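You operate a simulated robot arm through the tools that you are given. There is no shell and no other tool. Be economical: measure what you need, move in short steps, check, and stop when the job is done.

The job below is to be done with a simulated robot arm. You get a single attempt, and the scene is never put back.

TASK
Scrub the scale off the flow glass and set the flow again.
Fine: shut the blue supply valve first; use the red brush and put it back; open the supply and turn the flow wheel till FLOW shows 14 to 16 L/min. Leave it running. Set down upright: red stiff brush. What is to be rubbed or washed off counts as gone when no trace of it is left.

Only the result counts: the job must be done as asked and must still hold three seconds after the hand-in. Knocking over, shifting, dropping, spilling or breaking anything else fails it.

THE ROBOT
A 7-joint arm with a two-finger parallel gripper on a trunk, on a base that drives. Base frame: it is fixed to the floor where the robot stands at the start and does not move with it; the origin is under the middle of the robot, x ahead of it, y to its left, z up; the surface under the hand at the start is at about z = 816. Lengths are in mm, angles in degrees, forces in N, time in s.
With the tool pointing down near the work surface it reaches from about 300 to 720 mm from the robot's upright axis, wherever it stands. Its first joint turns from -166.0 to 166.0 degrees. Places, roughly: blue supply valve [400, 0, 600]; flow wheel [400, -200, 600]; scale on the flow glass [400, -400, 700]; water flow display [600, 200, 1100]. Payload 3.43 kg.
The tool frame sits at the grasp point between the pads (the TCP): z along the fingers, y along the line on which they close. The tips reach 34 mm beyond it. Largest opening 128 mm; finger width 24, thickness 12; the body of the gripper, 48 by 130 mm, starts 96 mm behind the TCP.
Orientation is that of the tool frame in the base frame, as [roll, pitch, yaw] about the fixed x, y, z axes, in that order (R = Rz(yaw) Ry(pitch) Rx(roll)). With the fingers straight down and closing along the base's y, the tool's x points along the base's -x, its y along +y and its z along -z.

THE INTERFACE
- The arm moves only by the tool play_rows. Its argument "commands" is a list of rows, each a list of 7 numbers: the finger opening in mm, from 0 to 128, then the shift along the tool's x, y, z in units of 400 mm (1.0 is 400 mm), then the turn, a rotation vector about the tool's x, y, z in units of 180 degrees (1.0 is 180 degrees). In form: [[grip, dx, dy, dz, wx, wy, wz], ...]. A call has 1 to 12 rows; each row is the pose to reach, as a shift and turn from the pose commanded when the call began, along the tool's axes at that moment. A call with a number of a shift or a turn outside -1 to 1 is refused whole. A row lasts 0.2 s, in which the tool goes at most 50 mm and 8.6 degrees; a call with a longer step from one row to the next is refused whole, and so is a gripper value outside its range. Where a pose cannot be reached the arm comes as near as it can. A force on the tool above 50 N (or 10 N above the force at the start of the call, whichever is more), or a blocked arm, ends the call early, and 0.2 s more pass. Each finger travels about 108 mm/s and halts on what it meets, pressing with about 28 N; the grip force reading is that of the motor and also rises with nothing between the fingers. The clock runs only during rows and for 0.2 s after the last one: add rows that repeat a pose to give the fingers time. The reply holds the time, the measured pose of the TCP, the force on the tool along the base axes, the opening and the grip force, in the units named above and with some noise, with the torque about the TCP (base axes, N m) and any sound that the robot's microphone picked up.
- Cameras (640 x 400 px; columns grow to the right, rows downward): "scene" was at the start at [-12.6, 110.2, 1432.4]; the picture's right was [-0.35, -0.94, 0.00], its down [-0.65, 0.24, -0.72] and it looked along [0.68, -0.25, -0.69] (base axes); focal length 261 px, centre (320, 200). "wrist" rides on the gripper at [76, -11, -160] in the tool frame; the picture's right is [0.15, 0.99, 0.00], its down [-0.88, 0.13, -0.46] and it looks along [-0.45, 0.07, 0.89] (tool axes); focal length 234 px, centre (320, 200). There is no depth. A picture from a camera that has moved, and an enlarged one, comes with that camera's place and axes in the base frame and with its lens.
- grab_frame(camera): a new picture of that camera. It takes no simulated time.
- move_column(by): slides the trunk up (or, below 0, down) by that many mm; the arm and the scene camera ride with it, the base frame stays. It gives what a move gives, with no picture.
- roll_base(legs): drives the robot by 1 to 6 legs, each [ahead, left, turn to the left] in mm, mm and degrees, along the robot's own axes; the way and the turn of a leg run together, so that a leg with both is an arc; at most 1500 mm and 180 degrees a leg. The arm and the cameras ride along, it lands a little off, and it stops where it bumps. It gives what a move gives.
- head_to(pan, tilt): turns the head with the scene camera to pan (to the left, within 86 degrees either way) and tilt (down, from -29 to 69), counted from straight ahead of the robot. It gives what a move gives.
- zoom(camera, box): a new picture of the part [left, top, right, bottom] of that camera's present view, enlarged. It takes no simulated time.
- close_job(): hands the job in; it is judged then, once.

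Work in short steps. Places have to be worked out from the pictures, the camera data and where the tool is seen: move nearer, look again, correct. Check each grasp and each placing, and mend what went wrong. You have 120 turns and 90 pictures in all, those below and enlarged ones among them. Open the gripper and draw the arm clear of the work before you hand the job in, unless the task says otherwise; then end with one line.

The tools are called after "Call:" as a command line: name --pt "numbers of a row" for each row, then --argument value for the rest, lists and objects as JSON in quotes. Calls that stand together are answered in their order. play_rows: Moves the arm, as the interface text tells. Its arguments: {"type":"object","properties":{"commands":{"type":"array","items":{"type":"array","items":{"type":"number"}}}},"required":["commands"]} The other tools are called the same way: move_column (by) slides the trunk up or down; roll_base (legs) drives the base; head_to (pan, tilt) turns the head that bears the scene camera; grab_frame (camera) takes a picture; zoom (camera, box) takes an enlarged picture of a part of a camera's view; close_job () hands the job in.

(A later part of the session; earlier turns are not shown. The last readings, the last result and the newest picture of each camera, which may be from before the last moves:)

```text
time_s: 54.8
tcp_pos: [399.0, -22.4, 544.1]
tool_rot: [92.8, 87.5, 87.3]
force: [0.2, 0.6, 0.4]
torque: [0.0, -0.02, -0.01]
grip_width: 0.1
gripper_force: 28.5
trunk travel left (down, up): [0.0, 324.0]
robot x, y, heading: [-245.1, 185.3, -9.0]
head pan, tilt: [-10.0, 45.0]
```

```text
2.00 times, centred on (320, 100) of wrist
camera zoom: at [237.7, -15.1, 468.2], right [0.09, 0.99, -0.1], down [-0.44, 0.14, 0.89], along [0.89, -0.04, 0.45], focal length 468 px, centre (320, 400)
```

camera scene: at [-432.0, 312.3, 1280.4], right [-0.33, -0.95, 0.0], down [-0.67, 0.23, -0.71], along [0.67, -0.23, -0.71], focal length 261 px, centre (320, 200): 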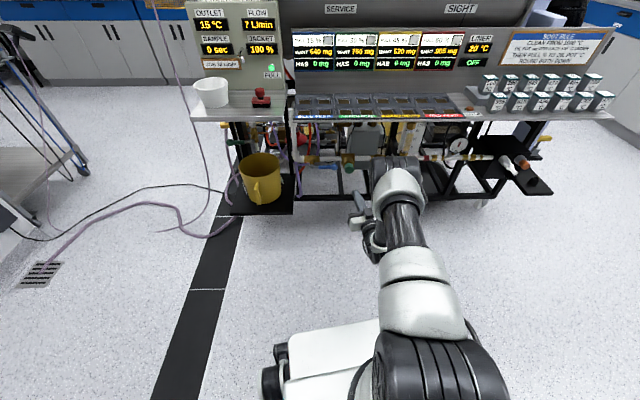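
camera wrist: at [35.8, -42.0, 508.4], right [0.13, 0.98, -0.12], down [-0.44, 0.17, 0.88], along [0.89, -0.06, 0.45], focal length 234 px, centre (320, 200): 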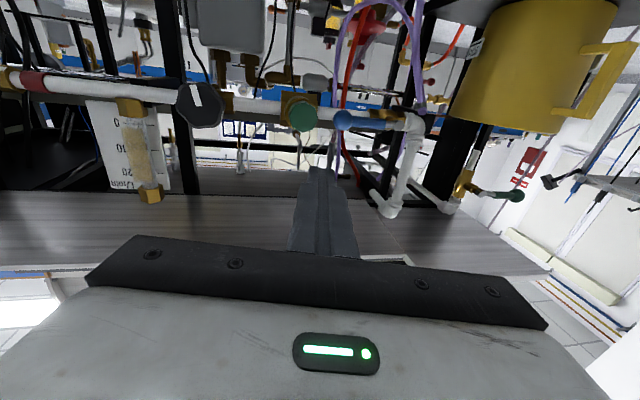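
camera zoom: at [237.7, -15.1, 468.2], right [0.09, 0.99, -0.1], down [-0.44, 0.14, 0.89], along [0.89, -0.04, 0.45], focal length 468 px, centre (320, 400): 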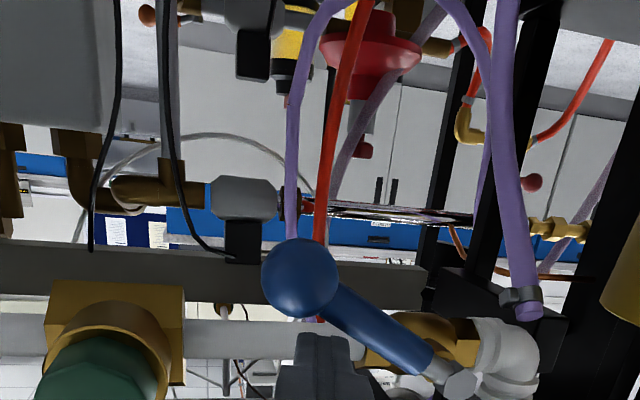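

It turns downward freely. I carry on to 90°.

Call:
play_rows --pt "0 0.039 0.014 0 0 0 0" --pt "0 0.072 0.038 0 0 0 0" --pt "0 0.099 0.069 0 0 0 0" --pt "0 0.116 0.106 0 0 0 0" --pt "0 0.12 0.12 0 0 0 0" --pt "0 0.12 0.128 0 0 0 0" --pt "0 0.12 0.128 0 0 0 0"

Call:
zoom --camera "wrist" --box '[160, 0, 480, 200]'

Call:
grab_frame --camera "scene"

```text
time_s: 56.4
tcp_pos: [404.7, 3.3, 495.6]
tool_rot: [92.3, 86.6, 88.4]
force: [-1.5, -1.0, -2.2]
torque: [-0.04, 0.06, -0.02]
grip_width: 0.0
gripper_force: 28.0
out of reach, approached as far as the arm can: row 2, 3, 4, 5, 6, 7
trunk travel left (down, up): [0.0, 324.0]
robot x, y, heading: [-244.1, 185.5, -9.1]
head pan, tilt: [-10.0, 45.0]
```

```text
2.00 times, centred on (320, 100) of wrist
camera zoom: at [244.4, 7.1, 420.5], right [0.07, 0.99, -0.09], down [-0.45, 0.11, 0.89], along [0.89, -0.02, 0.45], focal length 468 px, centre (320, 400)
```

zoom: 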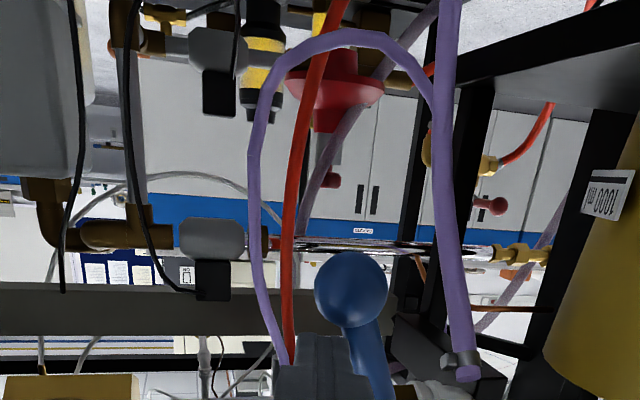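

```text
49 pictures are left
camera scene: at [-235.9, 311.5, 1280.4], right [-0.33, -0.95, 0.0], down [-0.67, 0.23, -0.71], along [0.67, -0.23, -0.71], focal length 261 px, centre (320, 200)
```

scene: 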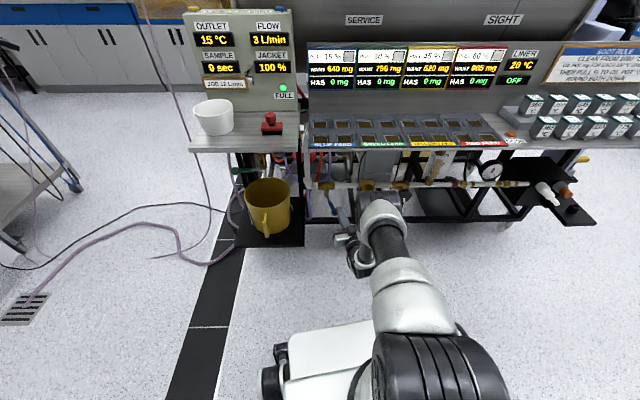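

FLOW has dropped to 3; the lever is ~70° down and the arm is at its reach limit, so I push the rest with the base to the left.

Call:
roll_base --legs '[[0, 26, 0]]'

Call:
zoom --camera "scene" --box '[180, 0, 400, 220]'

```text
time_s: 57.4
tcp_pos: [410.0, 29.0, 497.1]
tool_rot: [91.1, 86.5, 87.1]
force: [-1.7, 1.5, -0.3]
torque: [0.01, 0.02, 0.1]
grip_width: 0.2
gripper_force: 28.2
trunk travel left (down, up): [0.0, 324.0]
robot x, y, heading: [-242.2, 211.0, -9.1]
head pan, tilt: [-10.0, 45.0]
```

```text
1.82 times, centred on (290, 110) of scene
camera zoom: at [-231.9, 337.1, 1280.5], right [-0.33, -0.95, 0.0], down [-0.67, 0.23, -0.71], along [0.67, -0.23, -0.71], focal length 474 px, centre (374, 364)
```

zoom: 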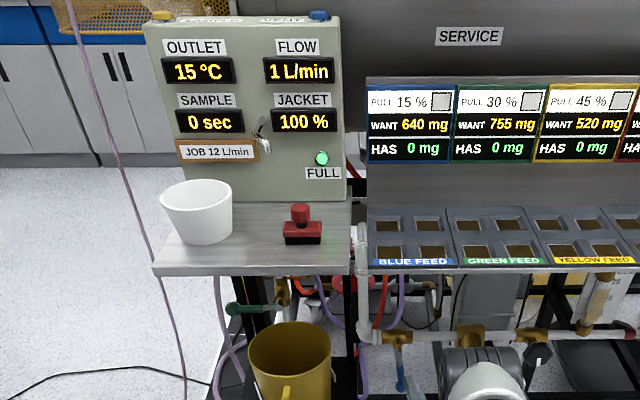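

FLOW 1 L/min and falling; I press a bit more to the stop.

Call:
roll_base --legs '[[0, 14, 0]]'

Call:
zoom --camera "scene" --box '[180, 0, 400, 220]'

```text
time_s: 58.2
tcp_pos: [411.6, 44.5, 496.5]
tool_rot: [91.1, 86.5, 87.1]
force: [-2.5, 1.6, -0.6]
torque: [0.03, 0.05, 0.11]
grip_width: 0.1
gripper_force: 27.4
trunk travel left (down, up): [0.0, 324.0]
robot x, y, heading: [-241.9, 227.9, -9.0]
head pan, tilt: [-10.0, 45.0]
```

```text
1.82 times, centred on (290, 110) of scene
camera zoom: at [-229.8, 350.7, 1280.4], right [-0.33, -0.95, 0.0], down [-0.67, 0.23, -0.71], along [0.67, -0.23, -0.71], focal length 474 px, centre (374, 364)
```

zoom: 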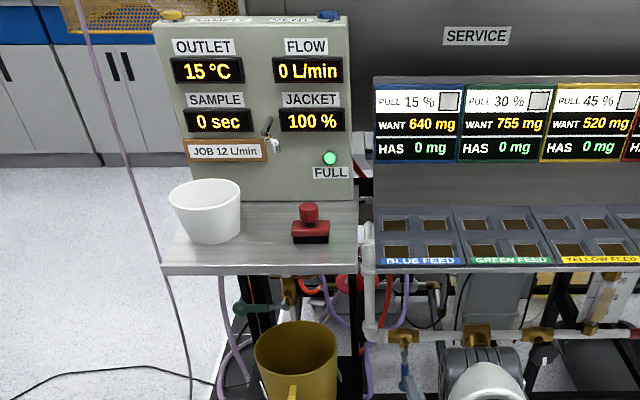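

FLOW is 0: shut. I ease the finger off, back out, and look closely at the brush.

Call:
roll_base --legs '[[0, -25, 0], [-330, 0, 0]]'

Call:
zoom --camera "scene" --box '[180, 30, 340, 130]'

Call:
grab_frame --camera "wrist"

```text
time_s: 60.9
tcp_pos: [83.1, 68.8, 495.9]
tool_rot: [91.1, 86.5, 87.2]
force: [-0.3, -0.8, -0.6]
torque: [-0.03, 0.01, 0.02]
grip_width: 0.0
gripper_force: 28.2
trunk travel left (down, up): [0.0, 324.0]
robot x, y, heading: [-568.0, 250.5, -8.9]
head pan, tilt: [-10.0, 45.0]
```

```text
4.00 times, centred on (260, 80) of scene
camera zoom: at [-557.6, 377.1, 1280.4], right [-0.33, -0.95, 0.0], down [-0.67, 0.23, -0.71], along [0.67, -0.23, -0.71], focal length 1044 px, centre (560, 680)
```

zoom: 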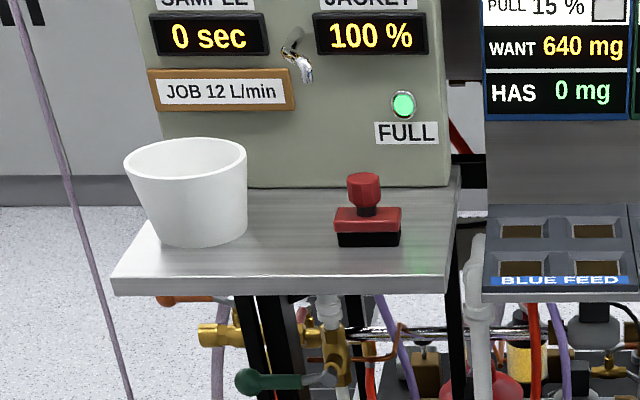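

```text
45 pictures are left
camera wrist: at [-76.8, 73.1, 420.9], right [0.07, 0.99, -0.09], down [-0.45, 0.11, 0.89], along [0.89, -0.02, 0.45], focal length 234 px, centre (320, 200)
```

wrist: 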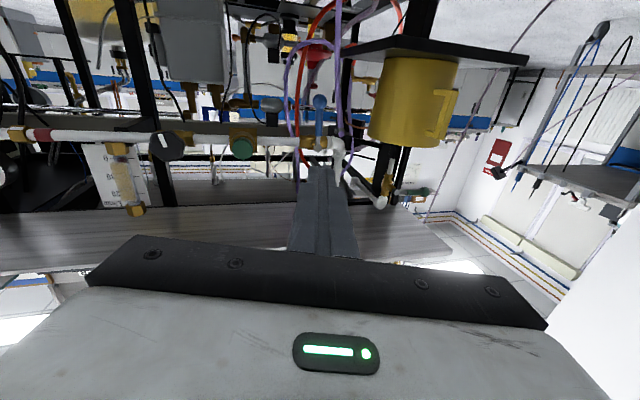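

Lever hangs straight down (shut). Now I raise the level tool back to z≈935 in free space, before turning it down for the brush.

Call:
play_rows --pt "80 -0.11 0 -0.005 0 0 0" --pt "80 -0.22 0 -0.01 0 0 0" --pt "80 -0.33 0 -0.015 0 0 0" --pt "80 -0.44 0 -0.02 0 0 0" --pt "80 -0.55 0 -0.025 0 0 0" --pt "80 -0.66 0 -0.03 0 0 0" --pt "80 -0.77 0 -0.04 0 0 0" --pt "80 -0.88 0 -0.05 0 0 0" --pt "80 -0.97 0 -0.06 0 0 0" --pt "80 -1.0 0 -0.06 0 0 0" --pt "80 -1.0 0 -0.06 0 0 0"

```text
time_s: 63.3
tcp_pos: [58.7, 47.6, 896.1]
tool_rot: [91.4, 86.5, 87.7]
force: [0.5, 0.6, 0.4]
torque: [-0.01, -0.02, -0.03]
grip_width: 80.1
gripper_force: 0.1
trunk travel left (down, up): [0.0, 324.0]
robot x, y, heading: [-568.6, 253.7, -8.9]
head pan, tilt: [-10.0, 45.0]
```

Now turn the tool down while drawing it in and up.

Call:
play_rows --pt "80 -0.03 0 -0.03 0 0.0455 0" --pt "80 -0.06 0 -0.06 0 0.091 0" --pt "80 -0.09 0 -0.09 0 0.1365 0" --pt "80 -0.12 0 -0.12 0 0.182 0" --pt "80 -0.15 0 -0.15 0 0.2275 0" --pt "80 -0.18 0 -0.18 0 0.273 0" --pt "80 -0.21 0 -0.21 0 0.3185 0" --pt "80 -0.24 0 -0.24 0 0.364 0" --pt "80 -0.27 0 -0.27 0 0.409 0" --pt "80 -0.3 0 -0.3 0 0.455 0" --pt "80 -0.3 0 -0.325 0 0.5 0" --pt "80 -0.3 0 -0.325 0 0.5 0"

Call:
head_to --pan 10 --tilt 30

Call:
grab_frame --camera "scene"

```text
time_s: 65.9
tcp_pos: [-71.1, 49.1, 1015.3]
tool_rot: [176.4, -0.3, 176.3]
force: [-0.1, 0.7, -0.4]
torque: [-0.01, -0.04, -0.04]
grip_width: 80.0
gripper_force: 0.1
trunk travel left (down, up): [0.0, 324.0]
robot x, y, heading: [-568.6, 251.4, -9.2]
head pan, tilt: [-10.0, 45.0]
```

```text
time_s: 66.7
tcp_pos: [-70.9, 48.4, 1014.8]
tool_rot: [176.5, 0.0, 176.0]
force: [-0.1, -0.6, 0.0]
torque: [0.0, 0.05, 0.03]
grip_width: 80.1
gripper_force: 0.0
trunk travel left (down, up): [0.0, 324.0]
robot x, y, heading: [-565.3, 251.2, -9.1]
head pan, tilt: [10.0, 30.0]
```

```text
44 pictures are left
camera scene: at [-544.1, 405.1, 1303.0], right [0.02, -1.0, 0.0], down [-0.5, -0.01, -0.87], along [0.87, 0.01, -0.5], focal length 261 px, centre (320, 200)
```

scene: 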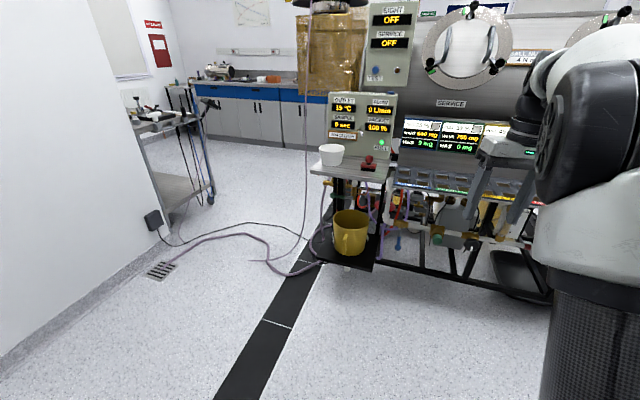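

Triangulating the brush over several views gives about [500, 217, 870]. I raise the trunk a little and drive so the hand hovers short of it, then look down with the wrist camera.

Call:
move_column --by 80

Call:
roll_base --legs '[[0, 237, 0], [455, 0, 0]]'

Call:
grab_frame --camera "wrist"

Call:
grab_frame --camera "scene"

```text
time_s: 67.9
tcp_pos: [-71.5, 47.3, 1094.8]
tool_rot: [176.5, 0.0, 176.1]
force: [-0.4, 0.5, 0.0]
torque: [0.0, -0.01, 0.02]
grip_width: 79.9
gripper_force: 0.1
trunk travel left (down, up): [-80.0, 244.0]
robot x, y, heading: [-567.0, 252.3, -9.2]
head pan, tilt: [10.0, 30.0]
```

```text
time_s: 69.1
tcp_pos: [-66.4, 77.6, 1094.7]
tool_rot: [176.5, 0.0, 176.1]
force: [0.3, -1.2, -0.5]
torque: [0.0, -0.02, 0.05]
grip_width: 79.8
gripper_force: 0.0
trunk travel left (down, up): [-80.0, 244.0]
robot x, y, heading: [-564.6, 285.2, -8.8]
head pan, tilt: [10.0, 30.0]
stopped in leg 1: the robot was blocked; the commanded pose is now the measured one
```

```text
43 pictures are left
camera wrist: at [-144.1, 61.7, 1254.4], right [-0.08, 0.99, 0.06], down [0.89, 0.04, 0.46], along [0.46, 0.09, -0.89], focal length 234 px, centre (320, 200)
```

wrist: 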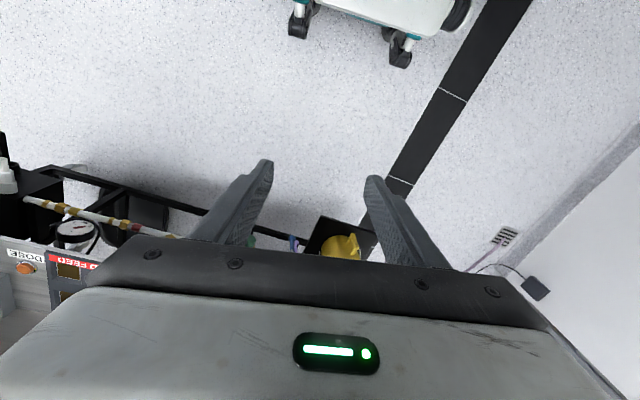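

```text
42 pictures are left
camera scene: at [-539.4, 435.3, 1383.0], right [0.02, -1.0, 0.0], down [-0.5, -0.01, -0.87], along [0.87, 0.02, -0.5], focal length 261 px, centre (320, 200)
```

scene: 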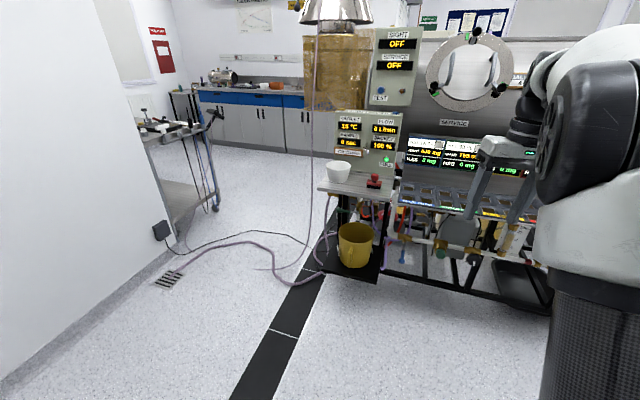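

Something (likely the stool, behind left) stopped the sideways leg at once. I go forward first, then left.

Call:
roll_base --legs '[[250, -10, 0], [0, 215, 0], [205, 0, 0]]'

Call:
grab_frame --camera "wrist"

```text
time_s: 74.4
tcp_pos: [414.4, 212.1, 1093.7]
tool_rot: [176.4, -0.1, 176.4]
force: [-0.4, -0.5, 0.0]
torque: [-0.04, -0.03, 0.03]
grip_width: 79.9
gripper_force: 0.1
trunk travel left (down, up): [-80.0, 244.0]
robot x, y, heading: [-86.7, 415.0, -8.7]
head pan, tilt: [10.0, 30.0]
```

```text
41 pictures are left
camera wrist: at [336.8, 195.2, 1254.6], right [-0.08, 0.99, 0.06], down [0.89, 0.05, 0.46], along [0.46, 0.09, -0.88], focal length 234 px, centre (320, 200)
```

wrist: 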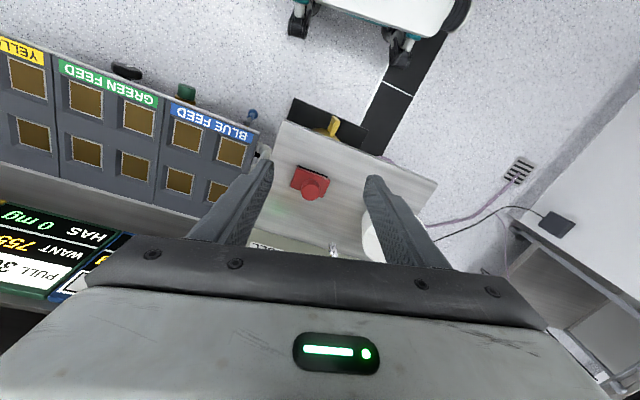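

Brush seen nearly where computed. I zoom for its shape and heading.

Call:
zoom --camera "wrist" --box '[240, 130, 400, 230]'

```text
4.00 times, centred on (320, 180) of wrist
camera zoom: at [336.8, 195.2, 1254.6], right [-0.08, 0.99, 0.06], down [0.89, 0.05, 0.46], along [0.46, 0.09, -0.88], focal length 937 px, centre (320, 280)
```

zoom: 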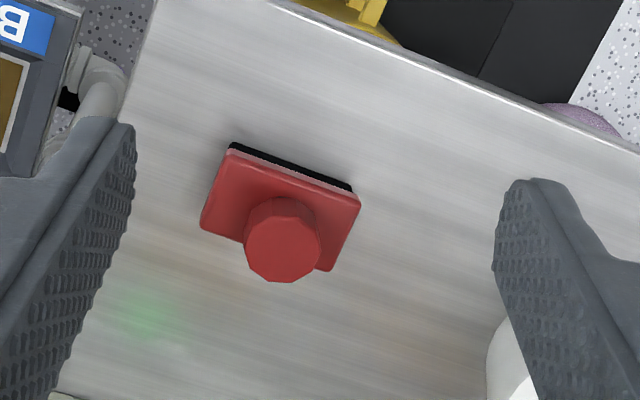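

The brush sits at yaw ~17° (rig too), knob top near z 880 at about [509,216]. I align the hand over it, squared, tips still above the knob.

Call:
play_rows --pt "80 -0.06 0 0.04 0.005 0 0.019" --pt "80 -0.12 0 0.1 0.01 0 0.037" --pt "80 -0.18 0.002 0.16 0.015 0 0.055" --pt "80 -0.22 0.003 0.23 0.02 0 0.074" --pt "80 -0.235 0.004 0.3 0.02 0 0.074" --pt "80 -0.235 0.004 0.335 0.02 0 0.074" --pt "80 -0.235 0.004 0.335 0.02 0 0.074"

Call:
grab_frame --camera "wrist"

Call:
zoom --camera "scene" --box '[260, 120, 520, 280]'

```text
time_s: 76.0
tcp_pos: [508.0, 215.0, 960.8]
tool_rot: [-179.8, -0.4, 163.0]
force: [-0.2, 0.2, 0.3]
torque: [0.01, 0.01, 0.02]
grip_width: 79.9
gripper_force: 0.0
trunk travel left (down, up): [-80.0, 244.0]
robot x, y, heading: [-82.3, 414.7, -8.7]
head pan, tilt: [10.0, 30.0]
```

```text
39 pictures are left
camera wrist: at [433.2, 225.8, 1121.6], right [0.15, 0.99, 0.0], down [0.88, -0.13, 0.45], along [0.44, -0.07, -0.89], focal length 234 px, centre (320, 200)
```

wrist: 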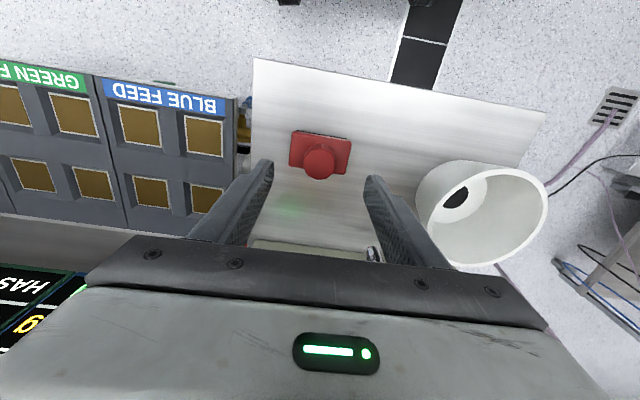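

```text
2.46 times, centred on (390, 200) of scene
camera zoom: at [-59.8, 567.2, 1383.0], right [0.02, -1.0, 0.0], down [-0.5, -0.01, -0.87], along [0.87, 0.02, -0.5], focal length 642 px, centre (148, 200)
```

zoom: 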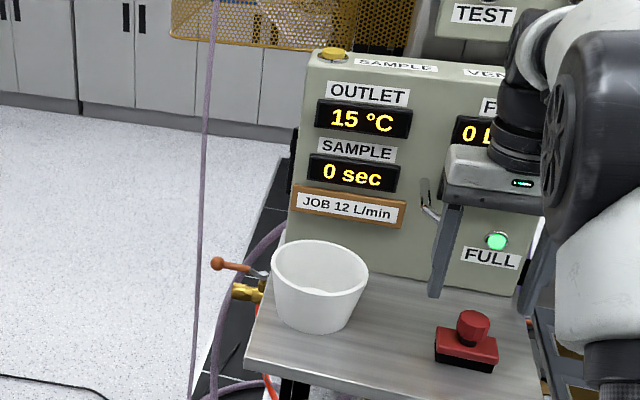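

Triangulated: knob axis ≈[498,215], top ≈ z 910. I correct 10 mm and go down 45 mm with the knob between the fingers.

Call:
play_rows --pt "80 0.024 -0.007 0 0 0 0" --pt "80 0.024 -0.007 0.06 0 0 0" --pt "80 0.024 -0.007 0.112 0 0 0" --pt "80 0.024 -0.007 0.112 0 0 0"

Call:
zoom --camera "wrist" --box '[220, 100, 440, 240]'

Call:
zoom --camera "scene" --box '[380, 190, 510, 271]'

```text
time_s: 77.0
tcp_pos: [498.2, 217.1, 917.4]
tool_rot: [-179.8, -0.3, 163.0]
force: [0.1, 0.4, 0.2]
torque: [-0.03, -0.02, -0.02]
grip_width: 79.9
gripper_force: 0.0
trunk travel left (down, up): [-80.0, 244.0]
robot x, y, heading: [-80.5, 411.5, -8.5]
head pan, tilt: [10.0, 30.0]
```

```text
2.86 times, centred on (330, 170) of wrist
camera zoom: at [423.2, 226.6, 1077.4], right [0.15, 0.99, 0.0], down [0.88, -0.13, 0.45], along [0.44, -0.07, -0.89], focal length 669 px, centre (291, 286)
```

zoom: 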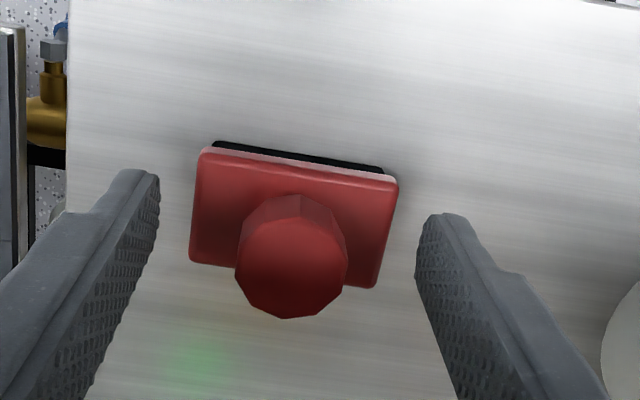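

```text
4.92 times, centred on (445, 230) of scene
camera zoom: at [-59.7, 567.2, 1383.1], right [0.02, -1.0, 0.0], down [-0.5, -0.01, -0.87], along [0.87, 0.02, -0.5], focal length 1285 px, centre (-295, 50)
```

zoom: 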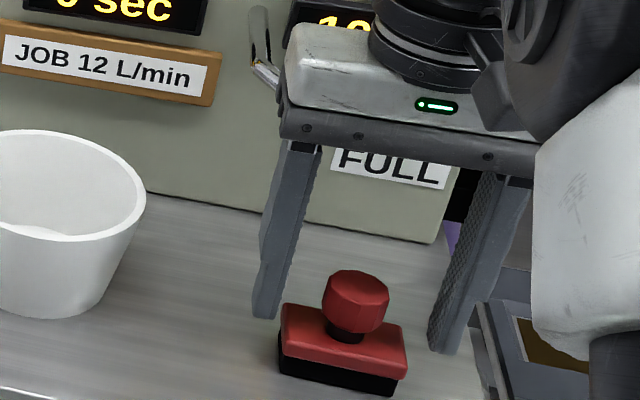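

The knob is centred; block top ≈ z 876 limits depth, and the pads' last 34 mm cover the whole knob. I go 2 mm lower and close.

Call:
play_rows --pt "80 0 0 0.005 0 0 0" --pt "60 0 0 0.005 0 0 0" --pt "40 0 0 0.005 0 0 0" --pt "10 0 0 0.005 0 0 0" --pt "0 0 0 0.005 0 0 0" --pt "0 0 0 0.005 0 0 0"

Call:
zoom --camera "scene" --box '[380, 190, 510, 271]'

```text
time_s: 78.4
tcp_pos: [498.1, 216.5, 915.3]
tool_rot: [-179.8, -0.5, 163.0]
force: [-0.3, 0.1, 0.3]
torque: [0.0, -0.01, -0.02]
grip_width: 30.7
gripper_force: 28.3
trunk travel left (down, up): [-80.0, 244.0]
robot x, y, heading: [-81.8, 414.1, -8.7]
head pan, tilt: [10.0, 30.0]
```

```text
4.92 times, centred on (445, 230) of scene
camera zoom: at [-59.7, 567.2, 1383.0], right [0.02, -1.0, 0.0], down [-0.5, -0.01, -0.87], along [0.87, 0.02, -0.5], focal length 1285 px, centre (-295, 50)
```

zoom: 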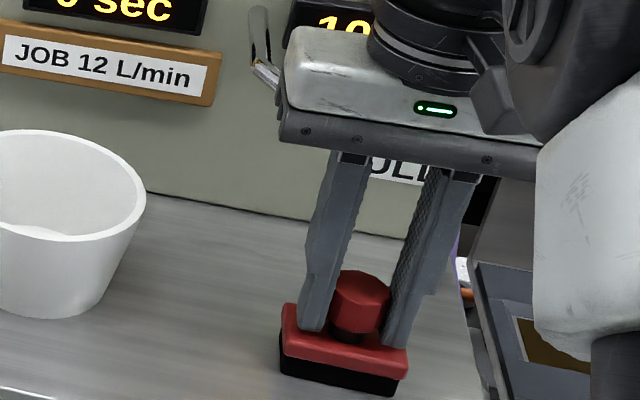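

Gripped firmly (30.7 mm). I lift 100 mm and check it hangs straight.

Call:
play_rows --pt "0 0 0 -0.03 0 0 0" --pt "0 0 0 -0.1 0 0 0" --pt "0 0 0 -0.18 0 0 0" --pt "0 0 0 -0.25 0 0 0" --pt "0 0 0 -0.25 0 0 0"

Call:
zoom --camera "scene" --box '[360, 150, 520, 250]'

```text
time_s: 79.6
tcp_pos: [499.8, 215.9, 1014.4]
tool_rot: [-179.8, -0.4, 163.0]
force: [-1.0, -0.5, 0.8]
torque: [-0.03, -0.01, 0.01]
grip_width: 0.0
gripper_force: 27.9
trunk travel left (down, up): [-80.0, 244.0]
robot x, y, heading: [-82.0, 410.4, -9.0]
head pan, tilt: [10.0, 30.0]
```

```text
4.00 times, centred on (440, 200) of scene
camera zoom: at [-59.8, 567.2, 1383.1], right [0.02, -1.0, 0.0], down [-0.5, -0.01, -0.87], along [0.87, 0.02, -0.5], focal length 1044 px, centre (-160, 200)
```

zoom: 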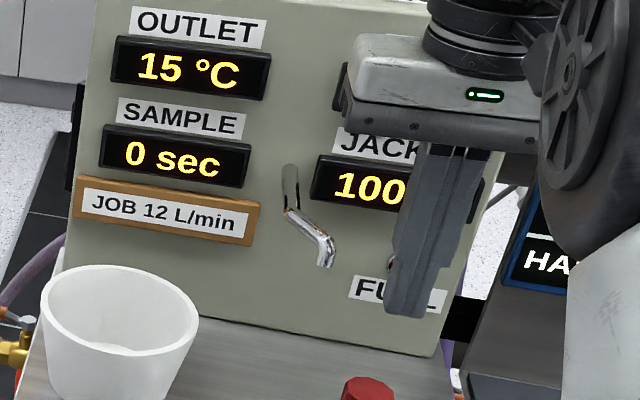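

The brush slipped out. I look where it is.

Call:
grab_frame --camera "wrist"

Call:
zoom --camera "scene" --box '[360, 210, 520, 310]'

```text
33 pictures are left
camera wrist: at [424.3, 226.3, 1175.8], right [0.15, 0.99, 0.0], down [0.88, -0.13, 0.45], along [0.44, -0.07, -0.89], focal length 234 px, centre (320, 200)
```

wrist: 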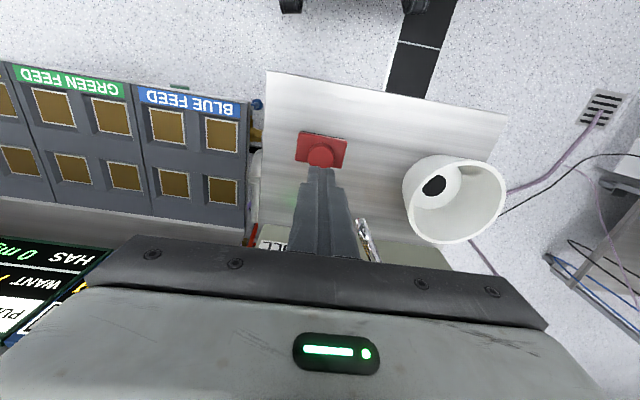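

```text
4.00 times, centred on (440, 260) of scene
camera zoom: at [-59.8, 567.2, 1383.1], right [0.02, -1.0, 0.0], down [-0.5, -0.01, -0.87], along [0.87, 0.02, -0.5], focal length 1044 px, centre (-160, -40)
```

zoom: 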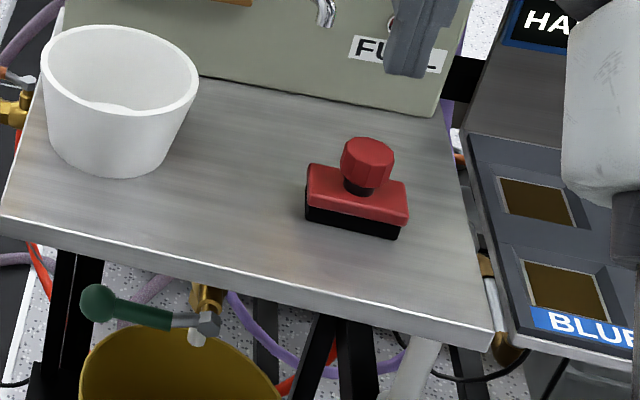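

Brush is upright and unmoved. The occlusion in the grip view says the fingers sat ~10 mm too far in +x; I regrasp at x≈489.

Call:
play_rows --pt "30 0.025 -0.008 0 0 0 0" --pt "60 0.025 -0.008 0 0 0 0" --pt "80 0.025 -0.008 0.0 0 0 0" --pt "80 0.025 -0.008 0.08 0 0 0" --pt "80 0.025 -0.008 0.16 0 0 0" --pt "80 0.025 -0.008 0.22 0 0 0" --pt "80 0.025 -0.008 0.246 0 0 0" --pt "80 0.025 -0.008 0.246 0 0 0"

Call:
zoom --camera "wrist" --box '[220, 100, 440, 240]'

```text
time_s: 81.4
tcp_pos: [488.2, 215.3, 915.7]
tool_rot: [-179.9, -0.4, 162.9]
force: [0.4, 0.5, 0.1]
torque: [-0.01, -0.01, -0.01]
grip_width: 80.0
gripper_force: 0.1
trunk travel left (down, up): [-80.0, 244.0]
robot x, y, heading: [-83.7, 415.3, -8.5]
head pan, tilt: [10.0, 30.0]
```

```text
2.86 times, centred on (330, 170) of wrist
camera zoom: at [413.3, 226.0, 1076.5], right [0.15, 0.99, 0.0], down [0.88, -0.13, 0.45], along [0.44, -0.07, -0.89], focal length 669 px, centre (291, 286)
```

zoom: 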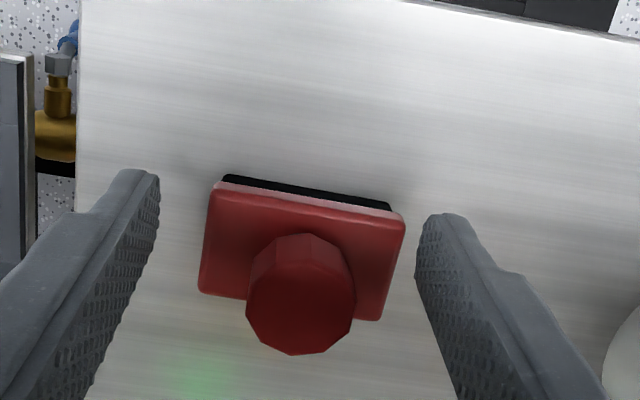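

Re-measuring from the 10 mm shift: knob axis x≈496, top ≈ z 917. I centre there and lower slowly in small steps to feel for the block top.

Call:
play_rows --pt "80 -0.018 0.006 0 0 0 0" --pt "80 -0.018 0.006 0.005 0 0 0" --pt "80 -0.018 0.006 0.01 0 0 0" --pt "50 -0.018 0.006 0.01 0 0 0" --pt "36 -0.018 0.006 0.01 0 0 0" --pt "36 -0.018 0.006 0.015 0 0 0" --pt "36 -0.018 0.006 0.02 0 0 0" --pt "36 -0.018 0.006 0.02 0 0 0"

```text
time_s: 83.2
tcp_pos: [495.3, 216.5, 910.4]
tool_rot: [-179.9, -0.1, 163.0]
force: [-0.2, 0.9, 22.9]
torque: [0.24, -0.19, -0.01]
grip_width: 35.8
gripper_force: 0.1
trunk travel left (down, up): [-80.0, 244.0]
robot x, y, heading: [-81.5, 412.6, -8.7]
head pan, tilt: [10.0, 30.0]
```

Block top felt at tip z≈877, as judged. I raise 2 mm, close and give time, then lift only a few mm.

Call:
play_rows --pt "36 0 0 -0.005 0 0 0" --pt "20 0 0 -0.006 0 0 0" --pt "0 0 0 -0.006 0 0 0" --pt "0 0 0 -0.006 0 0 0" --pt "0 0 0 -0.006 0 0 0"

Call:
play_rows --pt "0 0 0 -0.01 0 0 0" --pt "0 0 0 -0.02 0 0 0" --pt "0 0 0 -0.03 0 0 0" --pt "0 0 0 -0.03 0 0 0"

Call:
zoom --camera "wrist" --box '[220, 100, 440, 240]'

```text
time_s: 84.4
tcp_pos: [496.6, 216.4, 911.8]
tool_rot: [-179.9, -0.3, 163.1]
force: [6.0, 1.9, 15.6]
torque: [0.13, -0.5, 0.02]
grip_width: 30.9
gripper_force: 27.6
trunk travel left (down, up): [-80.0, 244.0]
robot x, y, heading: [-84.4, 413.8, -8.9]
head pan, tilt: [10.0, 30.0]
```

```text
time_s: 85.4
tcp_pos: [495.2, 215.1, 922.3]
tool_rot: [-179.8, -0.5, 163.0]
force: [0.5, 0.2, -2.1]
torque: [0.01, 0.02, 0.0]
grip_width: 30.6
gripper_force: 27.4
trunk travel left (down, up): [-80.0, 244.0]
robot x, y, heading: [-83.1, 411.4, -8.6]
head pan, tilt: [10.0, 30.0]
```

```text
2.86 times, centred on (330, 170) of wrist
camera zoom: at [420.3, 226.6, 1082.9], right [0.15, 0.99, 0.0], down [0.88, -0.13, 0.45], along [0.44, -0.07, -0.89], focal length 669 px, centre (291, 286)
```

zoom: 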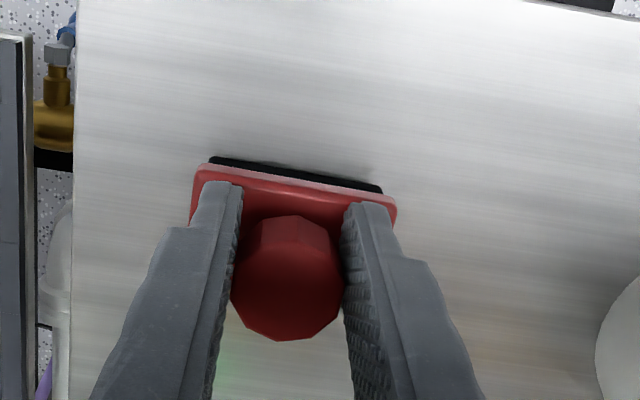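

Force -2.1 N and width 30.6: it's carried. I lift slowly further.

Call:
play_rows --pt "0 0 0 -0.02 0 0 0" --pt "0 0 0 -0.045 0 0 0" --pt "0 0 0 -0.07 0 0 0" --pt "0 0 0 -0.095 0 0 0" --pt "0 0 0 -0.12 0 0 0" --pt "0 0 0 -0.145 0 0 0" --pt "0 0 0 -0.17 0 0 0" --pt "0 0 0 -0.19 0 0 0" --pt "0 0 0 -0.2 0 0 0" --pt "0 0 0 -0.2 0 0 0"

Call:
zoom --camera "wrist" --box '[220, 100, 440, 240]'

```text
time_s: 87.6
tcp_pos: [494.5, 215.0, 1002.7]
tool_rot: [-179.9, -0.5, 163.0]
force: [-0.1, 0.0, -1.2]
torque: [0.03, -0.02, -0.02]
grip_width: 30.5
gripper_force: 28.0
trunk travel left (down, up): [-80.0, 244.0]
robot x, y, heading: [-83.7, 414.4, -8.6]
head pan, tilt: [10.0, 30.0]
```

```text
2.86 times, centred on (330, 170) of wrist
camera zoom: at [421.1, 226.4, 1163.6], right [0.15, 0.99, 0.0], down [0.88, -0.13, 0.45], along [0.44, -0.07, -0.89], focal length 669 px, centre (291, 286)
```

zoom: 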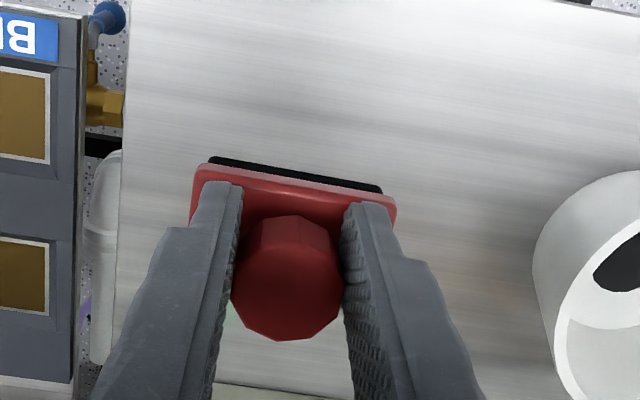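

Held securely. I back out and drive right, well clear of the rig, to level the tool with the brush.

Call:
roll_base --legs '[[-240, 0, 0], [0, -568, 0], [-190, 0, 0]]'

Call:
move_column --by -80

Call:
play_rows --pt "0 -0.01 0 0.0 0 -0.0455 0" --pt "0 -0.02 0 0.0 0 -0.091 0" --pt "0 -0.03 0 0.0 0 -0.1365 0" --pt "0 -0.04 0 0.0 0 -0.182 0" --pt "0 -0.05 0 0.02 0 -0.2275 0" --pt "0 -0.06 0 0.04 0 -0.273 0" --pt "0 -0.07 0 0.06 0 -0.3185 0" --pt "0 -0.08 0 0.08 0 -0.364 0" --pt "0 -0.09 0 0.1 0 -0.409 0" --pt "0 -0.1 0 0.12 0 -0.455 0" --pt "0 -0.1 0 0.14 0 -0.5 0" --pt "0 -0.1 0 0.14 0 -0.5 0"

```text
time_s: 89.3
tcp_pos: [279.1, 248.8, 1002.4]
tool_rot: [-179.7, -0.5, 162.9]
force: [-0.3, 0.1, -0.8]
torque: [-0.02, -0.02, -0.01]
grip_width: 30.5
gripper_force: 27.7
trunk travel left (down, up): [-80.0, 244.0]
robot x, y, heading: [-299.5, 447.4, -8.9]
head pan, tilt: [10.0, 30.0]
stopped in leg 1: the robot was blocked; the commanded pose is now the measured one
```

```text
time_s: 90.5
tcp_pos: [279.1, 247.4, 923.0]
tool_rot: [-179.8, -0.4, 163.0]
force: [-0.4, 0.0, -0.8]
torque: [0.04, 0.02, 0.02]
grip_width: 30.9
gripper_force: 27.8
trunk travel left (down, up): [0.0, 324.0]
robot x, y, heading: [-298.7, 447.3, -8.7]
head pan, tilt: [10.0, 30.0]
```

```text
time_s: 93.0
tcp_pos: [318.2, 237.5, 865.0]
tool_rot: [-157.0, 89.6, -174.1]
force: [1.4, -0.5, -1.7]
torque: [0.0, 0.03, -0.04]
grip_width: 30.6
gripper_force: 27.8
trunk travel left (down, up): [0.0, 324.0]
robot x, y, heading: [-300.7, 448.5, -9.1]
head pan, tilt: [10.0, 30.0]
```

The back leg was blocked early, yet the hand levelled safely at [318,237,865]. I now go right, back, right again.

Call:
roll_base --legs '[[0, -220, 0], [-200, 0, 0], [0, -350, 0]]'

```text
time_s: 100.5
tcp_pos: [30.8, -296.2, 866.1]
tool_rot: [-157.8, 89.5, -175.1]
force: [0.2, -0.4, -1.0]
torque: [0.04, 0.07, -0.03]
grip_width: 30.6
gripper_force: 28.4
trunk travel left (down, up): [0.0, 324.0]
robot x, y, heading: [-586.0, -76.9, -9.3]
head pan, tilt: [10.0, 30.0]
```

Now lower the level tool to z≈655, the mid-height of the scale, still clear of the rig.

Call:
play_rows --pt "0 0.09 0 0 0 0 0" --pt "0 0.18 0 0 0 0 0" --pt "0 0.27 0 0 0 0 0" --pt "0 0.36 0 0 0 0 0" --pt "0 0.45 0 0 0 0 0" --pt "0 0.525 0 0 0 0 0" --pt "0 0.525 0 0 0 0 0"

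Call:
head_to --pan -20 --tilt 38

Call:
grab_frame --camera "scene"

Call:
grab_frame --camera "wrist"

```text
time_s: 102.1
tcp_pos: [28.2, -296.9, 655.2]
tool_rot: [-155.5, 89.5, -172.9]
force: [-0.7, 0.7, -0.2]
torque: [0.02, 0.06, 0.01]
grip_width: 30.5
gripper_force: 28.2
trunk travel left (down, up): [0.0, 324.0]
robot x, y, heading: [-580.8, -81.7, -9.4]
head pan, tilt: [10.0, 30.0]
```

```text
time_s: 103.0
tcp_pos: [28.5, -296.4, 656.7]
tool_rot: [-158.0, 89.6, -175.4]
force: [-0.5, 0.3, -1.1]
torque: [-0.01, 0.04, -0.02]
grip_width: 30.9
gripper_force: 28.1
trunk travel left (down, up): [0.0, 324.0]
robot x, y, heading: [-584.8, -82.6, -9.0]
head pan, tilt: [-20.0, 38.0]
```

```text
28 pictures are left
camera scene: at [-576.2, 27.9, 1290.7], right [-0.49, -0.87, 0.0], down [-0.54, 0.3, -0.79], along [0.69, -0.38, -0.62], focal length 261 px, centre (320, 200)
```

scene: 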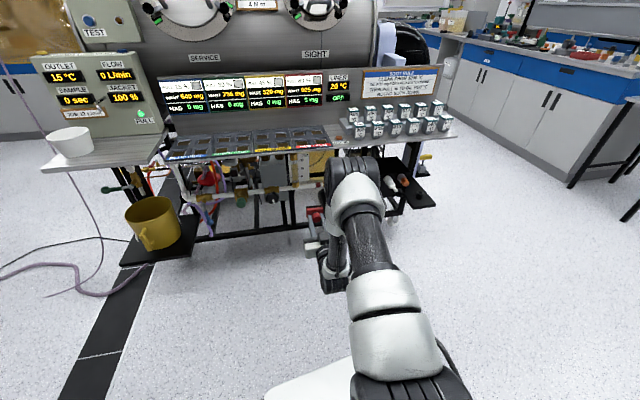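

```text
27 pictures are left
camera wrist: at [-128.2, -260.3, 582.6], right [0.29, 0.94, -0.15], down [-0.39, 0.26, 0.88], along [0.87, -0.2, 0.44], focal length 234 px, centre (320, 200)
```

wrist: 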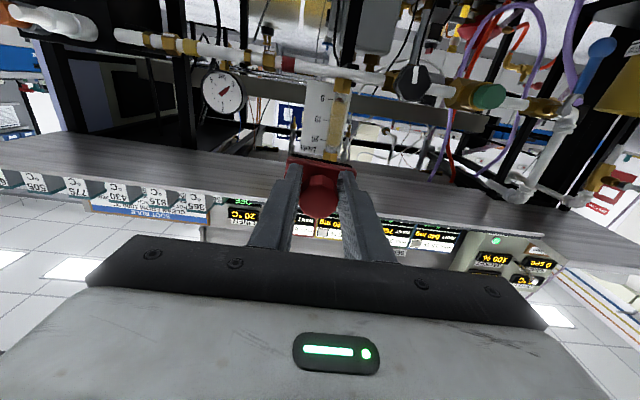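

Glass axis ≈[378,-367]; the tool needs ~37 mm left and ~270 forward to touch. I zoom on the glass to see where the scale sits.

Call:
zoom --camera "wrist" --box '[270, 60, 400, 170]'

```text
3.64 times, centred on (335, 115) of wrist
camera zoom: at [-128.2, -260.3, 582.6], right [0.29, 0.94, -0.15], down [-0.39, 0.26, 0.88], along [0.87, -0.2, 0.44], focal length 852 px, centre (266, 509)
```

zoom: 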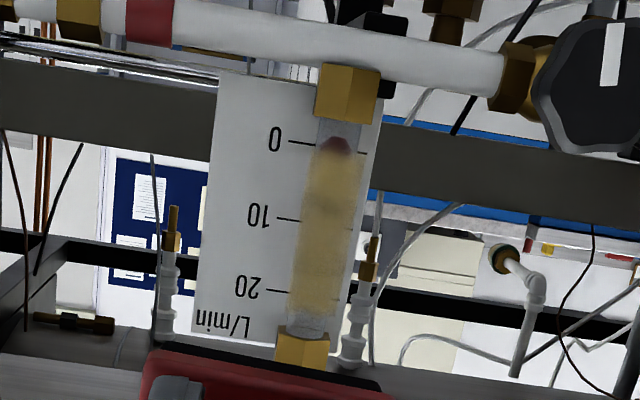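

Patch is on the front of the tube, z≈605–695. I drive forward 235 mm, stopping ~30 mm short.

Call:
roll_base --legs '[[238, 0, 0]]'

Call:
grab_frame --camera "wrist"

Call:
zoom --camera "scene" --box '[220, 120, 440, 270]'

```text
time_s: 104.8
tcp_pos: [260.3, -335.2, 656.6]
tool_rot: [-157.9, 89.5, -175.5]
force: [0.3, -0.4, -2.2]
torque: [0.03, 0.06, 0.0]
grip_width: 30.8
gripper_force: 28.3
trunk travel left (down, up): [0.0, 324.0]
robot x, y, heading: [-352.8, -119.4, -9.2]
head pan, tilt: [-20.0, 38.0]
```

```text
25 pictures are left
camera wrist: at [104.0, -298.7, 582.6], right [0.3, 0.94, -0.15], down [-0.39, 0.26, 0.88], along [0.87, -0.2, 0.44], focal length 234 px, centre (320, 200)
```

wrist: 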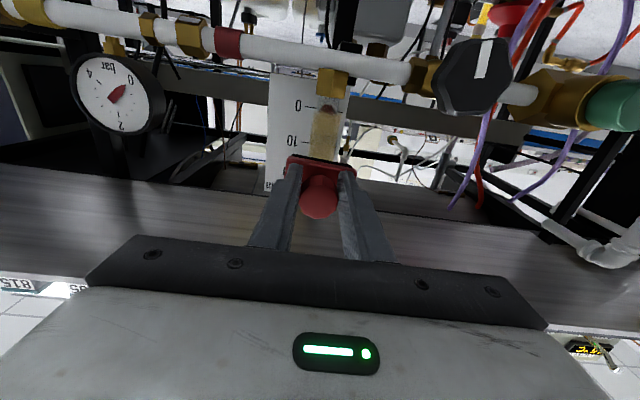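

```text
2.67 times, centred on (330, 195) of scene
camera zoom: at [-343.7, -9.9, 1290.7], right [-0.49, -0.87, 0.0], down [-0.54, 0.3, -0.79], along [0.69, -0.39, -0.62], focal length 696 px, centre (293, 213)
```

zoom: 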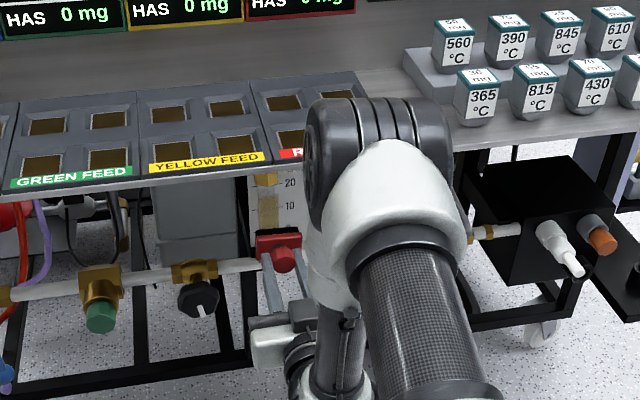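

Aligned within ~2 mm laterally; about 40 mm to contact. Base forward 28, then creep with the arm until it touches.

Call:
roll_base --legs '[[26, -4, 0]]'

Call:
play_rows --pt "0 0 0 0.01 0 0 0" --pt "0 0 0 0.018 0 0 0" --pt "0 0 0 0.026 0 0 0" --pt "0 0 0 0.034 0 0 0" --pt "0 0 0 0.034 0 0 0"

```text
time_s: 105.6
tcp_pos: [286.0, -343.4, 655.4]
tool_rot: [-158.2, 89.6, -175.6]
force: [0.5, 0.6, -1.3]
torque: [0.0, 0.05, -0.02]
grip_width: 30.7
gripper_force: 28.1
trunk travel left (down, up): [0.0, 324.0]
robot x, y, heading: [-330.6, -125.7, -9.1]
head pan, tilt: [-20.0, 38.0]
```

```text
time_s: 106.8
tcp_pos: [298.3, -347.2, 655.7]
tool_rot: [-157.9, 89.5, -175.5]
force: [0.1, 0.0, -1.2]
torque: [-0.01, 0.01, 0.02]
grip_width: 30.8
gripper_force: 27.7
trunk travel left (down, up): [0.0, 324.0]
robot x, y, heading: [-324.3, -130.7, -9.1]
head pan, tilt: [-20.0, 38.0]
```

No contact yet; I creep on.

Call:
play_rows --pt "0 0 0 0.006 0 0 0" --pt "0 0 0 0.012 0 0 0" --pt "0 0 0 0.018 0 0 0" --pt "0 0 0 0.024 0 0 0" --pt "0 0 0 0.03 0 0 0" --pt "0 0 0 0.03 0 0 0"

Call:
zoom --camera "wrist" --box '[250, 60, 400, 220]'

```text
time_s: 108.2
tcp_pos: [309.3, -349.7, 655.3]
tool_rot: [-159.7, 89.5, -177.3]
force: [-11.6, 4.6, 0.0]
torque: [-0.15, -0.26, -0.31]
grip_width: 31.0
gripper_force: 28.1
trunk travel left (down, up): [0.0, 324.0]
robot x, y, heading: [-327.4, -128.1, -9.2]
head pan, tilt: [-20.0, 38.0]
```

```text
2.50 times, centred on (325, 140) of wrist
camera zoom: at [152.1, -313.8, 582.3], right [0.3, 0.94, -0.15], down [-0.39, 0.26, 0.88], along [0.87, -0.2, 0.44], focal length 585 px, centre (308, 350)
```

zoom: 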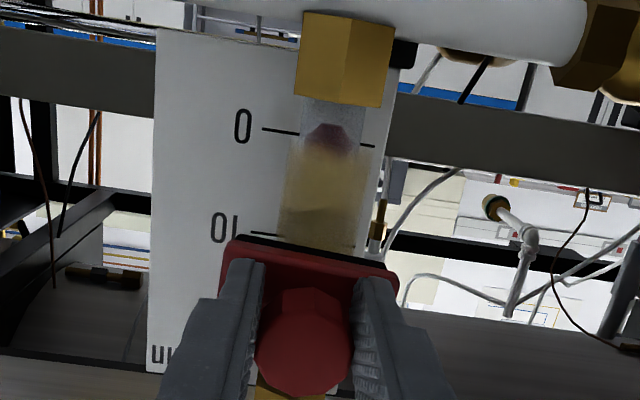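

Contact with ~12 N. I scrub up and down over ±35 mm.

Call:
play_rows --pt "0 -0.04 0 0 0 0 0" --pt "0 -0.085 0 0 0 0 0" --pt "0 -0.04 0 0 0 0 0" --pt "0 0 0 0 0 0 0" --pt "0 0.04 0 0 0 0 0" --pt "0 0.085 0 0 0 0 0" --pt "0 0.04 0 0 0 0 0" --pt "0 -0.04 0 0 0 0 0" --pt "0 -0.085 0 0 0 0 0" --pt "0 0 0 0 0 0 0" --pt "0 0.085 0 0 0 0 0" --pt "0 0.085 0 0 0 0 0"

Call:
zoom --camera "wrist" --box '[250, 60, 400, 220]'

```text
time_s: 110.8
tcp_pos: [309.7, -349.5, 620.9]
tool_rot: [-157.0, 89.5, -174.6]
force: [-23.7, 7.1, 3.5]
torque: [-0.18, -0.36, -0.05]
grip_width: 30.8
gripper_force: 27.9
trunk travel left (down, up): [0.0, 324.0]
robot x, y, heading: [-331.6, -127.4, -9.4]
head pan, tilt: [-20.0, 38.0]
```

```text
2.50 times, centred on (325, 140) of wrist
camera zoom: at [152.6, -314.0, 548.5], right [0.3, 0.94, -0.15], down [-0.39, 0.26, 0.88], along [0.87, -0.2, 0.44], focal length 585 px, centre (308, 350)
```

zoom: 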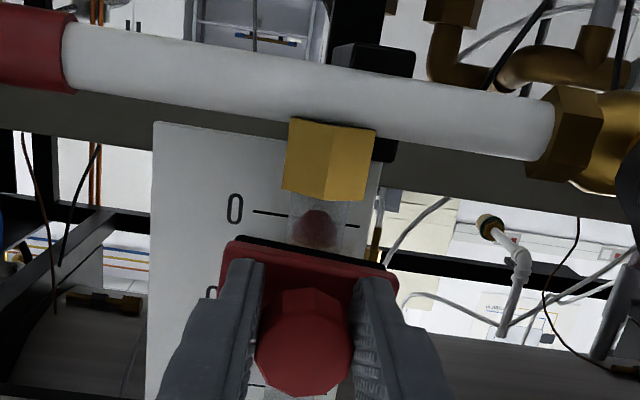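

The lower part near the float already looks clear. Several more full strokes.

Call:
play_rows --pt "0 -0.08 0 0 0 0 0" --pt "0 -0.16 0 0 0 0 0" --pt "0 -0.19 0 0 0 0 0" --pt "0 -0.1 0 0 0 0 0" --pt "0 0 0 0 0 0 0" --pt "0 0.012 0 0 0 0 0" --pt "0 -0.09 0 0 0 0 0" --pt "0 -0.19 0 0 0 0 0" --pt "0 -0.1 0 0 0 0 0" --pt "0 0 0 0 0 0 0" --pt "0 0.012 0 0 0 0 0" --pt "0 0.012 0 0 0 0 0"

Call:
play_rows --pt "0 -0.09 0 0 0 0 0" --pt "0 -0.18 0 0 0 0 0" --pt "0 -0.205 0 0 0 0 0" --pt "0 -0.18 0 0 0 0 0" --pt "0 -0.205 0 0 0 0 0" --pt "0 -0.1 0 0 0 0 0" --pt "0 0 0 0 0 0 0" --pt "0 -0.1 0 0 0 0 0" --pt "0 -0.2 0 0 0 0 0" --pt "0 -0.1 0 0 0 0 0" --pt "0 0 0 0 0 0 0" --pt "0 -0.08 0 -0.08 0 0 0"

Call:
roll_base --legs '[[-120, 20, 0]]'

Call:
zoom --camera "wrist" --box '[270, 50, 400, 190]'

```text
time_s: 113.4
tcp_pos: [308.4, -350.5, 617.1]
tool_rot: [-153.6, 89.6, -171.0]
force: [-8.8, 2.3, 1.5]
torque: [-0.06, -0.14, -0.13]
grip_width: 30.5
gripper_force: 28.0
trunk travel left (down, up): [0.0, 324.0]
robot x, y, heading: [-326.8, -127.1, -9.4]
head pan, tilt: [-20.0, 38.0]
```

```text
time_s: 116.0
tcp_pos: [280.1, -340.3, 649.1]
tool_rot: [-159.8, 89.5, -177.3]
force: [-0.2, -0.3, -1.9]
torque: [0.0, 0.01, 0.01]
grip_width: 30.8
gripper_force: 28.0
trunk travel left (down, up): [0.0, 324.0]
robot x, y, heading: [-327.6, -127.6, -9.2]
head pan, tilt: [-20.0, 38.0]
```

```text
time_s: 117.3
tcp_pos: [165.4, -300.2, 649.0]
tool_rot: [-158.7, 89.5, -176.1]
force: [0.0, -0.2, -0.3]
torque: [0.01, 0.02, 0.0]
grip_width: 30.7
gripper_force: 28.0
trunk travel left (down, up): [0.0, 324.0]
robot x, y, heading: [-443.2, -89.5, -9.3]
head pan, tilt: [-20.0, 38.0]
```

```text
2.86 times, centred on (335, 120) of wrist
camera zoom: at [7.4, -265.0, 575.5], right [0.29, 0.94, -0.15], down [-0.39, 0.26, 0.88], along [0.87, -0.2, 0.44], focal length 669 px, centre (277, 429)
```

zoom: 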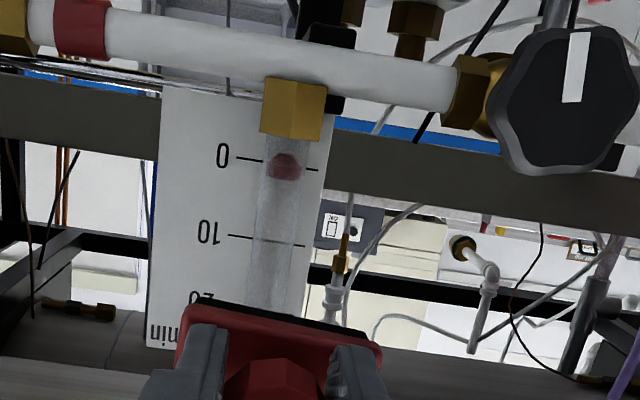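

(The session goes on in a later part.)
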